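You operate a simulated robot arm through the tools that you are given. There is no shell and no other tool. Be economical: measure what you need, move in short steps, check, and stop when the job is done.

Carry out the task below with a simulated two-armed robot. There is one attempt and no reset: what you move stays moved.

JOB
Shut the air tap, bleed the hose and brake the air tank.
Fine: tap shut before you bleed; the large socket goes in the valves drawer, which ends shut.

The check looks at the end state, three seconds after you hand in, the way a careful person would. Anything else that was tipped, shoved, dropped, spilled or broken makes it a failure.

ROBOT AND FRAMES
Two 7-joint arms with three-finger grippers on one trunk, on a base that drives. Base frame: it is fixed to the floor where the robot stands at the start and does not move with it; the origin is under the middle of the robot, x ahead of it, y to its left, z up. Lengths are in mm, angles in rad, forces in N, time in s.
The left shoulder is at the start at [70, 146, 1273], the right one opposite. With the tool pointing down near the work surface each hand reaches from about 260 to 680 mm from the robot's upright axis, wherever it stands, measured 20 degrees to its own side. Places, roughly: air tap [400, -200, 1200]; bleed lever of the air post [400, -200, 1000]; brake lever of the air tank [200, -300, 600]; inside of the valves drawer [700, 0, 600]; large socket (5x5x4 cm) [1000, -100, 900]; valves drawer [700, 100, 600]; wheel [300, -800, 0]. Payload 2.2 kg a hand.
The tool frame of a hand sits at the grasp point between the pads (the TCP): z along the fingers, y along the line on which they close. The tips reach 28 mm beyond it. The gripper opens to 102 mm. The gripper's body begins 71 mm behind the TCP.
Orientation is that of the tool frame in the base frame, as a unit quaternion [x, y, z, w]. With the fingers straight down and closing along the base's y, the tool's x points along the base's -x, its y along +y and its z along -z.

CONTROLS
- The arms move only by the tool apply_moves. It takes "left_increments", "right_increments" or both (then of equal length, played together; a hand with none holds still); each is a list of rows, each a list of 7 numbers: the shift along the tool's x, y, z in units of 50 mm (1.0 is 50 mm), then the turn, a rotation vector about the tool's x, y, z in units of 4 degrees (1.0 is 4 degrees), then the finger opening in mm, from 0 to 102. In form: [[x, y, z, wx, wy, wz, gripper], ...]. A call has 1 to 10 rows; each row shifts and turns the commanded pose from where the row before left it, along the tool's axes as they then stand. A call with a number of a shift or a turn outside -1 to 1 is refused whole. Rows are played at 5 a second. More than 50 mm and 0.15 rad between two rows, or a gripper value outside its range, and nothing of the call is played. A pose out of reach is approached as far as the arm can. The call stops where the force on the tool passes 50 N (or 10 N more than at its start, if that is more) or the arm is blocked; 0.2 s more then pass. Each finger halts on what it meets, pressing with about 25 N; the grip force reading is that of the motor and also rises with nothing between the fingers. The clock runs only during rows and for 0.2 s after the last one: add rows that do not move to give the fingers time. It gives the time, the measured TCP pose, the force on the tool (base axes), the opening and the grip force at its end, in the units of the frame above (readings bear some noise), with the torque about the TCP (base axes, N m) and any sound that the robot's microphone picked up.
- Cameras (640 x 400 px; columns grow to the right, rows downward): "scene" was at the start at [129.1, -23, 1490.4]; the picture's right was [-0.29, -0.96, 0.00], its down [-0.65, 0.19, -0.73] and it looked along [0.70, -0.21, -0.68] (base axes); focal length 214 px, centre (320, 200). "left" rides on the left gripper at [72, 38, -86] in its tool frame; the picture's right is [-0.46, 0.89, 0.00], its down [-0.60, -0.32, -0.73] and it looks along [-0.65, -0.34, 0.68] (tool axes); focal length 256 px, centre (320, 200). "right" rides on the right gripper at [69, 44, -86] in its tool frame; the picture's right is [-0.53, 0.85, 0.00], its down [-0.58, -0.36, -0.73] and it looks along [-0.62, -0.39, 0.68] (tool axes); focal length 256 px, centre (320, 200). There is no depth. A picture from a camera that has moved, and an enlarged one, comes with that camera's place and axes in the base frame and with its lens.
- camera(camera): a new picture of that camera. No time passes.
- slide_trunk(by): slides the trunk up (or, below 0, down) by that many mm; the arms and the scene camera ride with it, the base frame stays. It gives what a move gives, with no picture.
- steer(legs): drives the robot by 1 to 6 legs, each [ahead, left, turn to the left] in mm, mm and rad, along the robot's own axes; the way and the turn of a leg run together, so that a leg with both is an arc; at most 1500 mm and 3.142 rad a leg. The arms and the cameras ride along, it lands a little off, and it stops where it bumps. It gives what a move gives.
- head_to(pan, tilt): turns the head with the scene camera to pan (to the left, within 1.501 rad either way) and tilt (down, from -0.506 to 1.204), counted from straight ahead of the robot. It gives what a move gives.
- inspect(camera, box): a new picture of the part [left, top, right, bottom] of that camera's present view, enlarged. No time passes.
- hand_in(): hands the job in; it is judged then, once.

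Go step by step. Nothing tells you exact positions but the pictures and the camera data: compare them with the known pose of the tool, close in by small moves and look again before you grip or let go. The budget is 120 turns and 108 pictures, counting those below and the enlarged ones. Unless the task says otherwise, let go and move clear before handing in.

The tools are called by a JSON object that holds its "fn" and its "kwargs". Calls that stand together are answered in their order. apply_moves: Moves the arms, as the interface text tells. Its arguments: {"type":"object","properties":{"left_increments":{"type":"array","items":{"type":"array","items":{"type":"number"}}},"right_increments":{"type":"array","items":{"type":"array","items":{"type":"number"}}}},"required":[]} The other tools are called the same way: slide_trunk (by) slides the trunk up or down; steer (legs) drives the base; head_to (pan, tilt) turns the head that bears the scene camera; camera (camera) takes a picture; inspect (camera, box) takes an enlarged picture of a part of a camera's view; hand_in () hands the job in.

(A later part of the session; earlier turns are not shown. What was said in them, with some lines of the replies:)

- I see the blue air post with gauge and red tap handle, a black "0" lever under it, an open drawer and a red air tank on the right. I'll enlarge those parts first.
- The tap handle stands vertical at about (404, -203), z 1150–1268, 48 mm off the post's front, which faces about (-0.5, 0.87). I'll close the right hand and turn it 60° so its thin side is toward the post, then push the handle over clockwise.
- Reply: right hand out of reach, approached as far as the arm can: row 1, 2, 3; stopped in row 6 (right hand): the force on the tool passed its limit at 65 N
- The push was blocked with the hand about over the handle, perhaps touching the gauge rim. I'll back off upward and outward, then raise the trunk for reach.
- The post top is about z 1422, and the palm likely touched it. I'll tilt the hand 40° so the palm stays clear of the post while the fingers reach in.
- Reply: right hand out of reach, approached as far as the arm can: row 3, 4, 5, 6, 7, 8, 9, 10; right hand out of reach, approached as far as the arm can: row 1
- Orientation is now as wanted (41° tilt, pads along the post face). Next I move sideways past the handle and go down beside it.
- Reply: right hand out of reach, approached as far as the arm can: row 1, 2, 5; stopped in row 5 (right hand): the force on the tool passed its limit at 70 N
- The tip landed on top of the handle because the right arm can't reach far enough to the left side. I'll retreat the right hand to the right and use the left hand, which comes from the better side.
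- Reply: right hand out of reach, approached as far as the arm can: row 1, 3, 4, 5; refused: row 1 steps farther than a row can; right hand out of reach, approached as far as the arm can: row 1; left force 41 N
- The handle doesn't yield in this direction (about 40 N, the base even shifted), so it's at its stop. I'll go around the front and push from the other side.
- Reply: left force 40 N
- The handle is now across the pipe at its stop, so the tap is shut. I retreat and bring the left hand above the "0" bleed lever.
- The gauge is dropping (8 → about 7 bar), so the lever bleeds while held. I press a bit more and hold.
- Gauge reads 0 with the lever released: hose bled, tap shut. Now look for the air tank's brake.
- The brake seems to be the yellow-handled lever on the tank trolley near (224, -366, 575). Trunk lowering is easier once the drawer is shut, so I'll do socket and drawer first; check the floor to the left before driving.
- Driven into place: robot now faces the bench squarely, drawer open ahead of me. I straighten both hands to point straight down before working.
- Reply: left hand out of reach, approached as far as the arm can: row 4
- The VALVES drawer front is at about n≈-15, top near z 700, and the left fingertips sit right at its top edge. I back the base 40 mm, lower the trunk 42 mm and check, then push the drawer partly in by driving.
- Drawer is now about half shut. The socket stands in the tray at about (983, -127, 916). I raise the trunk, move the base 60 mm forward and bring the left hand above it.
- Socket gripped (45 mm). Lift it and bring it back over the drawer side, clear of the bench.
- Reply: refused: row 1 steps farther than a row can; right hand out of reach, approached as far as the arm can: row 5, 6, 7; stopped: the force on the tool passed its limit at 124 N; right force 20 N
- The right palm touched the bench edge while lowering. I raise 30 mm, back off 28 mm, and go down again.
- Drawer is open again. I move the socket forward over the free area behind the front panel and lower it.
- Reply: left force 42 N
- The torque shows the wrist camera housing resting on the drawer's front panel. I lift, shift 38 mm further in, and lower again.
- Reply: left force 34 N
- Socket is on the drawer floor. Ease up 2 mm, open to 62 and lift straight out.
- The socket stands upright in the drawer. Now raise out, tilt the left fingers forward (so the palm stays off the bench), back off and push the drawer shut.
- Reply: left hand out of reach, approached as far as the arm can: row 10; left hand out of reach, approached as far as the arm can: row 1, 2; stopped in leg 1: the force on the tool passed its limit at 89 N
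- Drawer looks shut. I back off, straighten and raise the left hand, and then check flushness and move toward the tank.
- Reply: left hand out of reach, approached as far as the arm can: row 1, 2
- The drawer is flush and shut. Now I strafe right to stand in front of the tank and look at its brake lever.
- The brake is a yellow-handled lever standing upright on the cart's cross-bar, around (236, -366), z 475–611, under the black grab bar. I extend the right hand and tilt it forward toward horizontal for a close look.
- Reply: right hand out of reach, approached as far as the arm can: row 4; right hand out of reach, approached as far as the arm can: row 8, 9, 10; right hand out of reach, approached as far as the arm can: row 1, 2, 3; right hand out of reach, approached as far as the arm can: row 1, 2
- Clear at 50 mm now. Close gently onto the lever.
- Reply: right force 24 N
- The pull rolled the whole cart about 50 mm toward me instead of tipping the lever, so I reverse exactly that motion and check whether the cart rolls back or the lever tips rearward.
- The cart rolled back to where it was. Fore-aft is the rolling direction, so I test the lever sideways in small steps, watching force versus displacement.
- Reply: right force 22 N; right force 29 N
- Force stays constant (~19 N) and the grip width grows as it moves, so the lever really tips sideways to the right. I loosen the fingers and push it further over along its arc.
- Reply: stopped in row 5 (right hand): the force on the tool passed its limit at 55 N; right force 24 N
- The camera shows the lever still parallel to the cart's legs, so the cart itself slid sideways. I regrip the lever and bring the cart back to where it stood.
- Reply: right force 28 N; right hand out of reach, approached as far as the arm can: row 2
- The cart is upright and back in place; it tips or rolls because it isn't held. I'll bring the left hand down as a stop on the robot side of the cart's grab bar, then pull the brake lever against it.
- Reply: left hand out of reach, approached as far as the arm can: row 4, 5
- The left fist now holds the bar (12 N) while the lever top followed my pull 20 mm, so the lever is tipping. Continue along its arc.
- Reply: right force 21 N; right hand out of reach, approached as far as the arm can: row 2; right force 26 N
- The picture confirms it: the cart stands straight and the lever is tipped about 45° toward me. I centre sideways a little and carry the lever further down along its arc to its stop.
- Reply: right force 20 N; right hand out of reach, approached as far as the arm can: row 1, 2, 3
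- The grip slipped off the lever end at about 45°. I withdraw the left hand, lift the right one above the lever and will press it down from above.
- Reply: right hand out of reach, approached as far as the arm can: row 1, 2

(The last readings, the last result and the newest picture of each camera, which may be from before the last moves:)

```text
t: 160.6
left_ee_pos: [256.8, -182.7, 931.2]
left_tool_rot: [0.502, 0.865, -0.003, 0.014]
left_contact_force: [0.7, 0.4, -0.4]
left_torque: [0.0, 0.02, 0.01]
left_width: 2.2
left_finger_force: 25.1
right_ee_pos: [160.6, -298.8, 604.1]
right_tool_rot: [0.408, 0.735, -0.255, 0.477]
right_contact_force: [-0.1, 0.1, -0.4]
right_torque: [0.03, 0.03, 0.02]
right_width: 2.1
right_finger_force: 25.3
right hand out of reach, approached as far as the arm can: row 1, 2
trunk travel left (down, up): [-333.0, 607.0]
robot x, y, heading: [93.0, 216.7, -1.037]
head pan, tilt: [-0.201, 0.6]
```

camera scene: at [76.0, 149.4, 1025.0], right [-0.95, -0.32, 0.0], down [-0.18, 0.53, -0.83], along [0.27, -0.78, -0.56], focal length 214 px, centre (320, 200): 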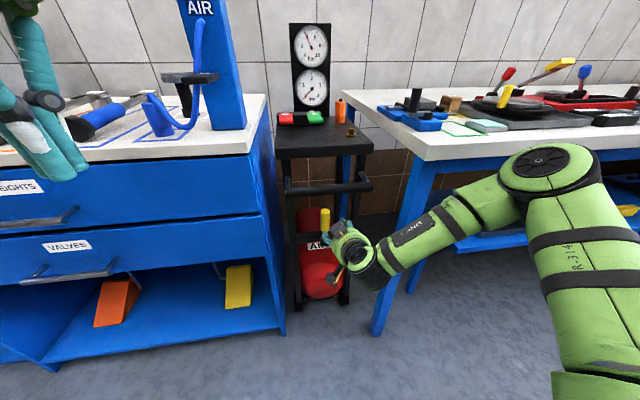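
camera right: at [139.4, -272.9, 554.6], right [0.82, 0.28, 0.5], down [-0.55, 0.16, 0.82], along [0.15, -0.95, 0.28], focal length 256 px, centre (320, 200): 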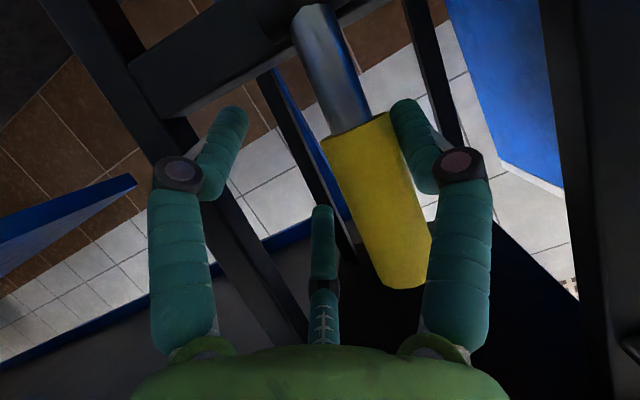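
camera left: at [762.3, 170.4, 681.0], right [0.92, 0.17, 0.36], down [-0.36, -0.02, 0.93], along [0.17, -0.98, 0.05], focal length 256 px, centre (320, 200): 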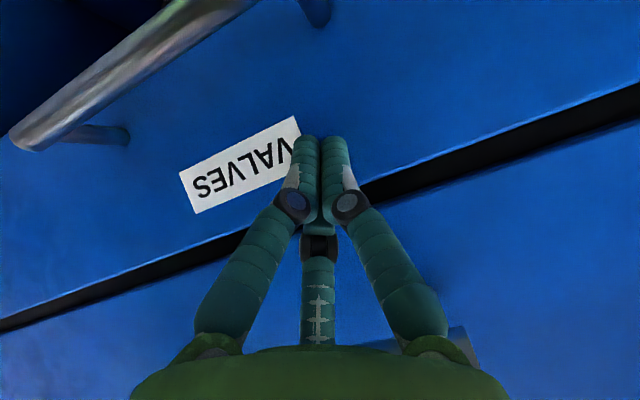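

{"fn": "slide_trunk", "kwargs": {"by": 30}}

{"fn": "steer", "kwargs": {"legs": [[-9, 36, 0]]}}

{"fn": "slide_trunk", "kwargs": {"by": -45}}

```text
t: 161.3
left_ee_pos: [255.7, -183.1, 960.4]
left_tool_rot: [0.501, 0.866, -0.003, 0.014]
left_contact_force: [0.2, 0.2, 0.9]
left_torque: [0.06, -0.02, -0.01]
left_width: 1.9
left_finger_force: 24.7
right_ee_pos: [160.5, -297.6, 634.1]
right_tool_rot: [0.408, 0.735, -0.255, 0.478]
right_contact_force: [-0.4, -1.0, -0.8]
right_torque: [0.01, 0.02, -0.04]
right_width: 2.1
right_finger_force: 25.1
trunk travel left (down, up): [-363.0, 577.0]
robot x, y, heading: [93.0, 214.4, -1.041]
head pan, tilt: [-0.201, 0.6]
```

```text
t: 162.2
left_ee_pos: [282.6, -155.8, 960.6]
left_tool_rot: [0.501, 0.865, -0.002, 0.014]
left_contact_force: [0.0, 0.2, -0.1]
left_torque: [-0.02, 0.02, -0.01]
left_width: 2.1
left_finger_force: 24.8
right_ee_pos: [186.4, -271.8, 635.6]
right_tool_rot: [0.408, 0.735, -0.256, 0.477]
right_contact_force: [-0.1, 0.0, -0.8]
right_torque: [-0.02, -0.01, 0.0]
right_width: 2.2
right_finger_force: 24.5
trunk travel left (down, up): [-363.0, 577.0]
robot x, y, heading: [118.9, 240.8, -1.038]
head pan, tilt: [-0.201, 0.6]
```

```text
t: 163.1
left_ee_pos: [282.7, -155.9, 915.2]
left_tool_rot: [0.501, 0.865, -0.003, 0.014]
left_contact_force: [-0.4, 0.3, 0.2]
left_torque: [0.02, -0.01, -0.02]
left_width: 2.3
left_finger_force: 25.1
right_ee_pos: [186.4, -271.0, 589.6]
right_tool_rot: [0.408, 0.736, -0.254, 0.477]
right_contact_force: [0.6, 0.3, 0.2]
right_torque: [0.0, 0.03, 0.02]
right_width: 2.1
right_finger_force: 25.7
trunk travel left (down, up): [-318.0, 622.0]
robot x, y, heading: [119.0, 243.9, -1.036]
head pan, tilt: [-0.201, 0.6]
```

{"fn": "slide_trunk", "kwargs": {"by": -15}}

{"fn": "slide_trunk", "kwargs": {"by": -15}}

{"fn": "slide_trunk", "kwargs": {"by": -15}}

```text
t: 163.7
left_ee_pos: [283.5, -156.1, 899.9]
left_tool_rot: [0.5, 0.866, -0.003, 0.014]
left_contact_force: [-0.6, 0.2, -1.0]
left_torque: [0.02, 0.02, 0.01]
left_width: 1.9
left_finger_force: 25.1
right_ee_pos: [185.9, -272.4, 574.6]
right_tool_rot: [0.409, 0.734, -0.256, 0.478]
right_contact_force: [0.2, -1.5, 0.3]
right_torque: [0.02, 0.01, 0.02]
right_width: 2.2
right_finger_force: 24.8
trunk travel left (down, up): [-303.0, 637.0]
robot x, y, heading: [117.9, 244.1, -1.039]
head pan, tilt: [-0.201, 0.6]
```

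```text
t: 164.2
left_ee_pos: [279.9, -156.9, 886.2]
left_tool_rot: [0.501, 0.865, -0.003, 0.014]
left_contact_force: [0.1, -0.2, 0.4]
left_torque: [0.03, -0.01, 0.0]
left_width: 2.5
left_finger_force: 25.0
right_ee_pos: [185.8, -276.9, 571.9]
right_tool_rot: [0.406, 0.724, -0.266, 0.489]
right_contact_force: [-9.5, -0.7, 13.7]
right_torque: [0.39, 0.32, 0.2]
right_width: 2.1
right_finger_force: 25.3
trunk travel left (down, up): [-290.0, 650.0]
robot x, y, heading: [120.7, 239.2, -1.035]
head pan, tilt: [-0.201, 0.6]
stopped: the force on the tool passed its limit at 55 N (the readings are from after the stop); the commanded pose is now the measured one
```

```text
t: 164.7
left_ee_pos: [279.5, -157.0, 877.4]
left_tool_rot: [0.501, 0.865, -0.003, 0.014]
left_contact_force: [0.5, -0.2, -0.1]
left_torque: [0.02, 0.06, -0.01]
left_width: 2.0
left_finger_force: 25.5
right_ee_pos: [185.1, -281.4, 565.8]
right_tool_rot: [0.408, 0.719, -0.275, 0.492]
right_contact_force: [-9.3, -3.3, 6.3]
right_torque: [0.13, 0.15, 0.31]
right_width: 2.0
right_finger_force: 25.1
trunk travel left (down, up): [-281.0, 659.0]
robot x, y, heading: [119.9, 237.0, -1.043]
head pan, tilt: [-0.201, 0.6]
stopped: the force on the tool passed its limit at 58 N (the readings are from after the stop); the commanded pose is now the measured one
```

{"fn": "apply_moves", "kwargs": {"right_increments": [[0.07, 0, 0.035, 0, 0, 0, 0], [0.07, 0, 0.035, 0, 0, 0, 0], [0, 0, 0, 0, 0, 0, 0], [0, 0, 0, 0, 0, 0, 0]]}}

```text
t: 165.7
left_ee_pos: [278.9, -156.1, 880.3]
left_tool_rot: [0.501, 0.865, -0.003, 0.016]
left_contact_force: [-0.3, -0.3, -0.5]
left_torque: [0.0, 0.02, 0.0]
left_width: 2.0
left_finger_force: 25.1
right_ee_pos: [183.8, -284.4, 563.6]
right_tool_rot: [0.408, 0.714, -0.279, 0.497]
right_contact_force: [-20.1, -14.6, 32.7]
right_torque: [0.64, 0.43, 0.71]
right_width: 2.0
right_finger_force: 25.3
trunk travel left (down, up): [-281.0, 659.0]
robot x, y, heading: [117.0, 238.9, -1.041]
head pan, tilt: [-0.201, 0.6]
```

The lever no longer yields under a steady 33 N from above, so it's at its stop. I lift the right hand clear, then check with a gentle push on the bar that the cart no longer rolls.

{"fn": "apply_moves", "kwargs": {"right_increments": [[-0.5, 0, -0.24, 0, 0, 0, 0], [-0.7, 0, -0.33, 0, 0, 0, 0], [0.4, 0, -0.85, 0, 0, 0, 0], [0.4, 0, -0.85, 0, 0, 0, 0], [0, 0, 0, 0, 0, 0, 0]], "left_increments": [[0, 0, 0.9, 0, 0, 0, 0], [0, 0, 0.9, 0, 0, 0, 0], [0, 0, 0.9, 0, 0, 0, 0], [-0.5, 0, 0, 0, 0, 0, 0], [0, 0, 0, 0, 0, 0, 0]]}}

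```text
t: 166.9
left_ee_pos: [292.8, -179.6, 744.0]
left_tool_rot: [0.503, 0.864, -0.003, 0.016]
left_contact_force: [-10.8, 14.4, -5.4]
left_torque: [-1.49, -0.89, 0.6]
left_width: 2.4
left_finger_force: 25.2
right_ee_pos: [186.4, -285.5, 589.6]
right_tool_rot: [0.407, 0.719, -0.273, 0.493]
right_contact_force: [0.3, 0.2, 0.9]
right_torque: [0.01, -0.01, 0.01]
right_width: 2.0
right_finger_force: 24.6
right hand out of reach, approached as far as the arm can: row 1, 2, 3, 4
trunk travel left (down, up): [-281.0, 659.0]
robot x, y, heading: [120.6, 240.5, -1.04]
head pan, tilt: [-0.201, 0.6]
```

{"fn": "apply_moves", "kwargs": {"left_increments": [[0.5, 0, 0, 0, 0, 0, 0], [0, -0.6, 0, 0, 0, 0, 0], [0, -0.5, 0, 0, 0, 0, 0], [0, 0, 0, 0, 0, 0, 0]]}}

{"fn": "apply_moves", "kwargs": {"left_increments": [[-0.5, 0, 0, 0, 0, 0, 0], [-0.4, 0, 0, 0, 0, 0, 0], [0, 0, 0, 0, 0, 0, 0]]}}

```text
t: 167.9
left_ee_pos: [235.4, -187.7, 743.6]
left_tool_rot: [0.501, 0.865, -0.003, 0.013]
left_contact_force: [0.4, 0.0, -0.2]
left_torque: [0.02, -0.02, 0.02]
left_width: 2.1
left_finger_force: 25.2
right_ee_pos: [187.1, -287.4, 588.8]
right_tool_rot: [0.407, 0.72, -0.271, 0.492]
right_contact_force: [1.1, -0.1, -0.3]
right_torque: [0.0, 0.0, 0.01]
right_width: 2.3
right_finger_force: 25.4
trunk travel left (down, up): [-281.0, 659.0]
robot x, y, heading: [119.6, 241.3, -1.039]
head pan, tilt: [-0.201, 0.6]
```

```text
t: 168.7
left_ee_pos: [256.7, -226.0, 745.1]
left_tool_rot: [0.502, 0.865, -0.003, 0.016]
left_contact_force: [0.5, -0.7, 1.2]
left_torque: [-0.02, 0.0, 0.01]
left_width: 2.1
left_finger_force: 25.1
right_ee_pos: [187.0, -288.4, 588.7]
right_tool_rot: [0.408, 0.719, -0.272, 0.492]
right_contact_force: [0.1, 0.5, -0.1]
right_torque: [-0.01, 0.01, 0.0]
right_width: 2.2
right_finger_force: 25.0
trunk travel left (down, up): [-281.0, 659.0]
robot x, y, heading: [118.2, 241.6, -1.043]
head pan, tilt: [-0.201, 0.6]
```

{"fn": "apply_moves", "kwargs": {"left_increments": [[-0.2, 0, 0, 0, 0, 0, 0], [0, 0, 0, 0, 0, 0, 0]]}}

{"fn": "apply_moves", "kwargs": {"left_increments": [[-0.1, 0, 0, 0, 0, 0, 0], [0, 0, 0, 0, 0, 0, 0]]}}

{"fn": "apply_moves", "kwargs": {"left_increments": [[-0.08, 0, 0, 0, 0, 0, 0], [0, 0, 0, 0, 0, 0, 0]]}}

```text
t: 169.3
left_ee_pos: [263.3, -233.3, 745.7]
left_tool_rot: [0.502, 0.865, -0.003, 0.014]
left_contact_force: [0.2, -0.2, -0.1]
left_torque: [-0.01, 0.0, -0.01]
left_width: 2.2
left_finger_force: 25.3
right_ee_pos: [187.3, -287.8, 589.2]
right_tool_rot: [0.407, 0.72, -0.272, 0.492]
right_contact_force: [0.2, -0.6, -0.7]
right_torque: [0.02, -0.01, 0.0]
right_width: 2.1
right_finger_force: 25.3
trunk travel left (down, up): [-281.0, 659.0]
robot x, y, heading: [118.8, 239.7, -1.038]
head pan, tilt: [-0.201, 0.6]
```

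```text
t: 169.9
left_ee_pos: [263.8, -238.6, 744.7]
left_tool_rot: [0.503, 0.864, -0.003, 0.015]
left_contact_force: [-3.7, 12.8, -3.0]
left_torque: [0.17, -0.13, 0.0]
left_width: 1.8
left_finger_force: 24.7
right_ee_pos: [188.3, -286.3, 589.0]
right_tool_rot: [0.407, 0.719, -0.273, 0.492]
right_contact_force: [0.0, -0.8, 1.2]
right_torque: [0.0, -0.01, -0.02]
right_width: 1.9
right_finger_force: 25.1
trunk travel left (down, up): [-281.0, 659.0]
robot x, y, heading: [115.6, 240.8, -1.039]
head pan, tilt: [-0.201, 0.6]
```

```text
t: 170.5
left_ee_pos: [265.5, -239.5, 746.0]
left_tool_rot: [0.502, 0.865, -0.002, 0.015]
left_contact_force: [-7.2, 17.9, -6.6]
left_torque: [0.23, 0.04, -0.06]
left_width: 1.9
left_finger_force: 25.2
right_ee_pos: [186.7, -286.9, 591.2]
right_tool_rot: [0.407, 0.72, -0.272, 0.492]
right_contact_force: [0.4, -0.3, -0.1]
right_torque: [-0.01, -0.02, -0.01]
right_width: 2.1
right_finger_force: 25.0
trunk travel left (down, up): [-281.0, 659.0]
robot x, y, heading: [115.6, 240.4, -1.042]
head pan, tilt: [-0.201, 0.6]
```

The bar holds 19 N without rolling, so the cart is braked. I now withdraw: left back, trunk up, then drive back.

{"fn": "apply_moves", "kwargs": {"left_increments": [[0.5, 0, 0, 0, 0, 0, 0], [0.5, 0, 0, 0, 0, 0, 0], [0, 0, 0, 0, 0, 0, 0]]}}

{"fn": "slide_trunk", "kwargs": {"by": 65}}

```text
t: 171.3
left_ee_pos: [243.8, -197.9, 742.8]
left_tool_rot: [0.501, 0.865, -0.004, 0.014]
left_contact_force: [-0.2, -0.9, -0.2]
left_torque: [0.01, 0.0, -0.04]
left_width: 1.9
left_finger_force: 25.4
right_ee_pos: [187.3, -287.6, 588.6]
right_tool_rot: [0.407, 0.72, -0.272, 0.492]
right_contact_force: [-0.4, -0.6, -0.4]
right_torque: [0.03, -0.01, -0.02]
right_width: 2.2
right_finger_force: 25.2
trunk travel left (down, up): [-281.0, 659.0]
robot x, y, heading: [121.0, 243.7, -1.038]
head pan, tilt: [-0.201, 0.6]
```

```text
t: 172.3
left_ee_pos: [242.8, -198.1, 807.4]
left_tool_rot: [0.501, 0.865, -0.004, 0.015]
left_contact_force: [-0.1, 0.8, -0.8]
left_torque: [0.02, -0.05, 0.01]
left_width: 2.0
left_finger_force: 25.1
right_ee_pos: [186.8, -288.1, 653.3]
right_tool_rot: [0.408, 0.72, -0.272, 0.491]
right_contact_force: [0.6, -0.5, 0.0]
right_torque: [0.01, -0.02, -0.04]
right_width: 2.2
right_finger_force: 25.3
trunk travel left (down, up): [-346.0, 594.0]
robot x, y, heading: [118.1, 242.9, -1.037]
head pan, tilt: [-0.201, 0.6]
```

{"fn": "steer", "kwargs": {"legs": [[-250, 0, 0]]}}

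```text
t: 174.1
left_ee_pos: [118.7, 16.1, 808.7]
left_tool_rot: [0.499, 0.867, -0.004, 0.016]
left_contact_force: [-0.1, -0.4, -0.3]
left_torque: [-0.03, -0.03, -0.02]
left_width: 2.1
left_finger_force: 25.1
right_ee_pos: [63.3, -74.0, 654.4]
right_tool_rot: [0.405, 0.721, -0.271, 0.493]
right_contact_force: [-0.7, 0.8, -1.1]
right_torque: [0.03, 0.0, 0.02]
right_width: 2.3
right_finger_force: 24.7
trunk travel left (down, up): [-346.0, 594.0]
robot x, y, heading: [-7.7, 456.1, -1.034]
head pan, tilt: [-0.201, 0.6]
```

Everything is done and both hands are clear, so I hand in.

{"fn": "hand_in", "kwargs": {}}

```text
The job is handed in.
```

I shut the air tap, bled the hose to 0 bar, put the large socket in the valves drawer and shut it, and set the air tank's brake. The hands are clear and the job is handed in.

- **Air tap and bleed:** The tap handle is across the pipe at its stop, and I shut it before bleeding. The gauge stayed at 0 after I let go of the bleed lever.
- **Drawer:** The large socket stands upright on the drawer floor. The drawer looked flush in the picture taken after I shut it.
- **Brake:** The lever is pulled over to its stop. After that the cart held a steady 19 N push on its bar without rolling. I had no pictures left by then, so this rests on force readings, not on a view of the lever in its final position.

**Disturbance to the cart:** Before I found which way the lever moves, I rolled the tank cart about 50 mm toward me and then tipped it sideways by roughly 6 degrees. I put it back both times. The last picture shows it upright, and I estimate it is within a few millimetres of where it stood. I did not check everything on its top afterwards.

The right palm also bumped the bench edge once (124 N), and the left hand touched the bench side lightly. I saw nothing move either time.
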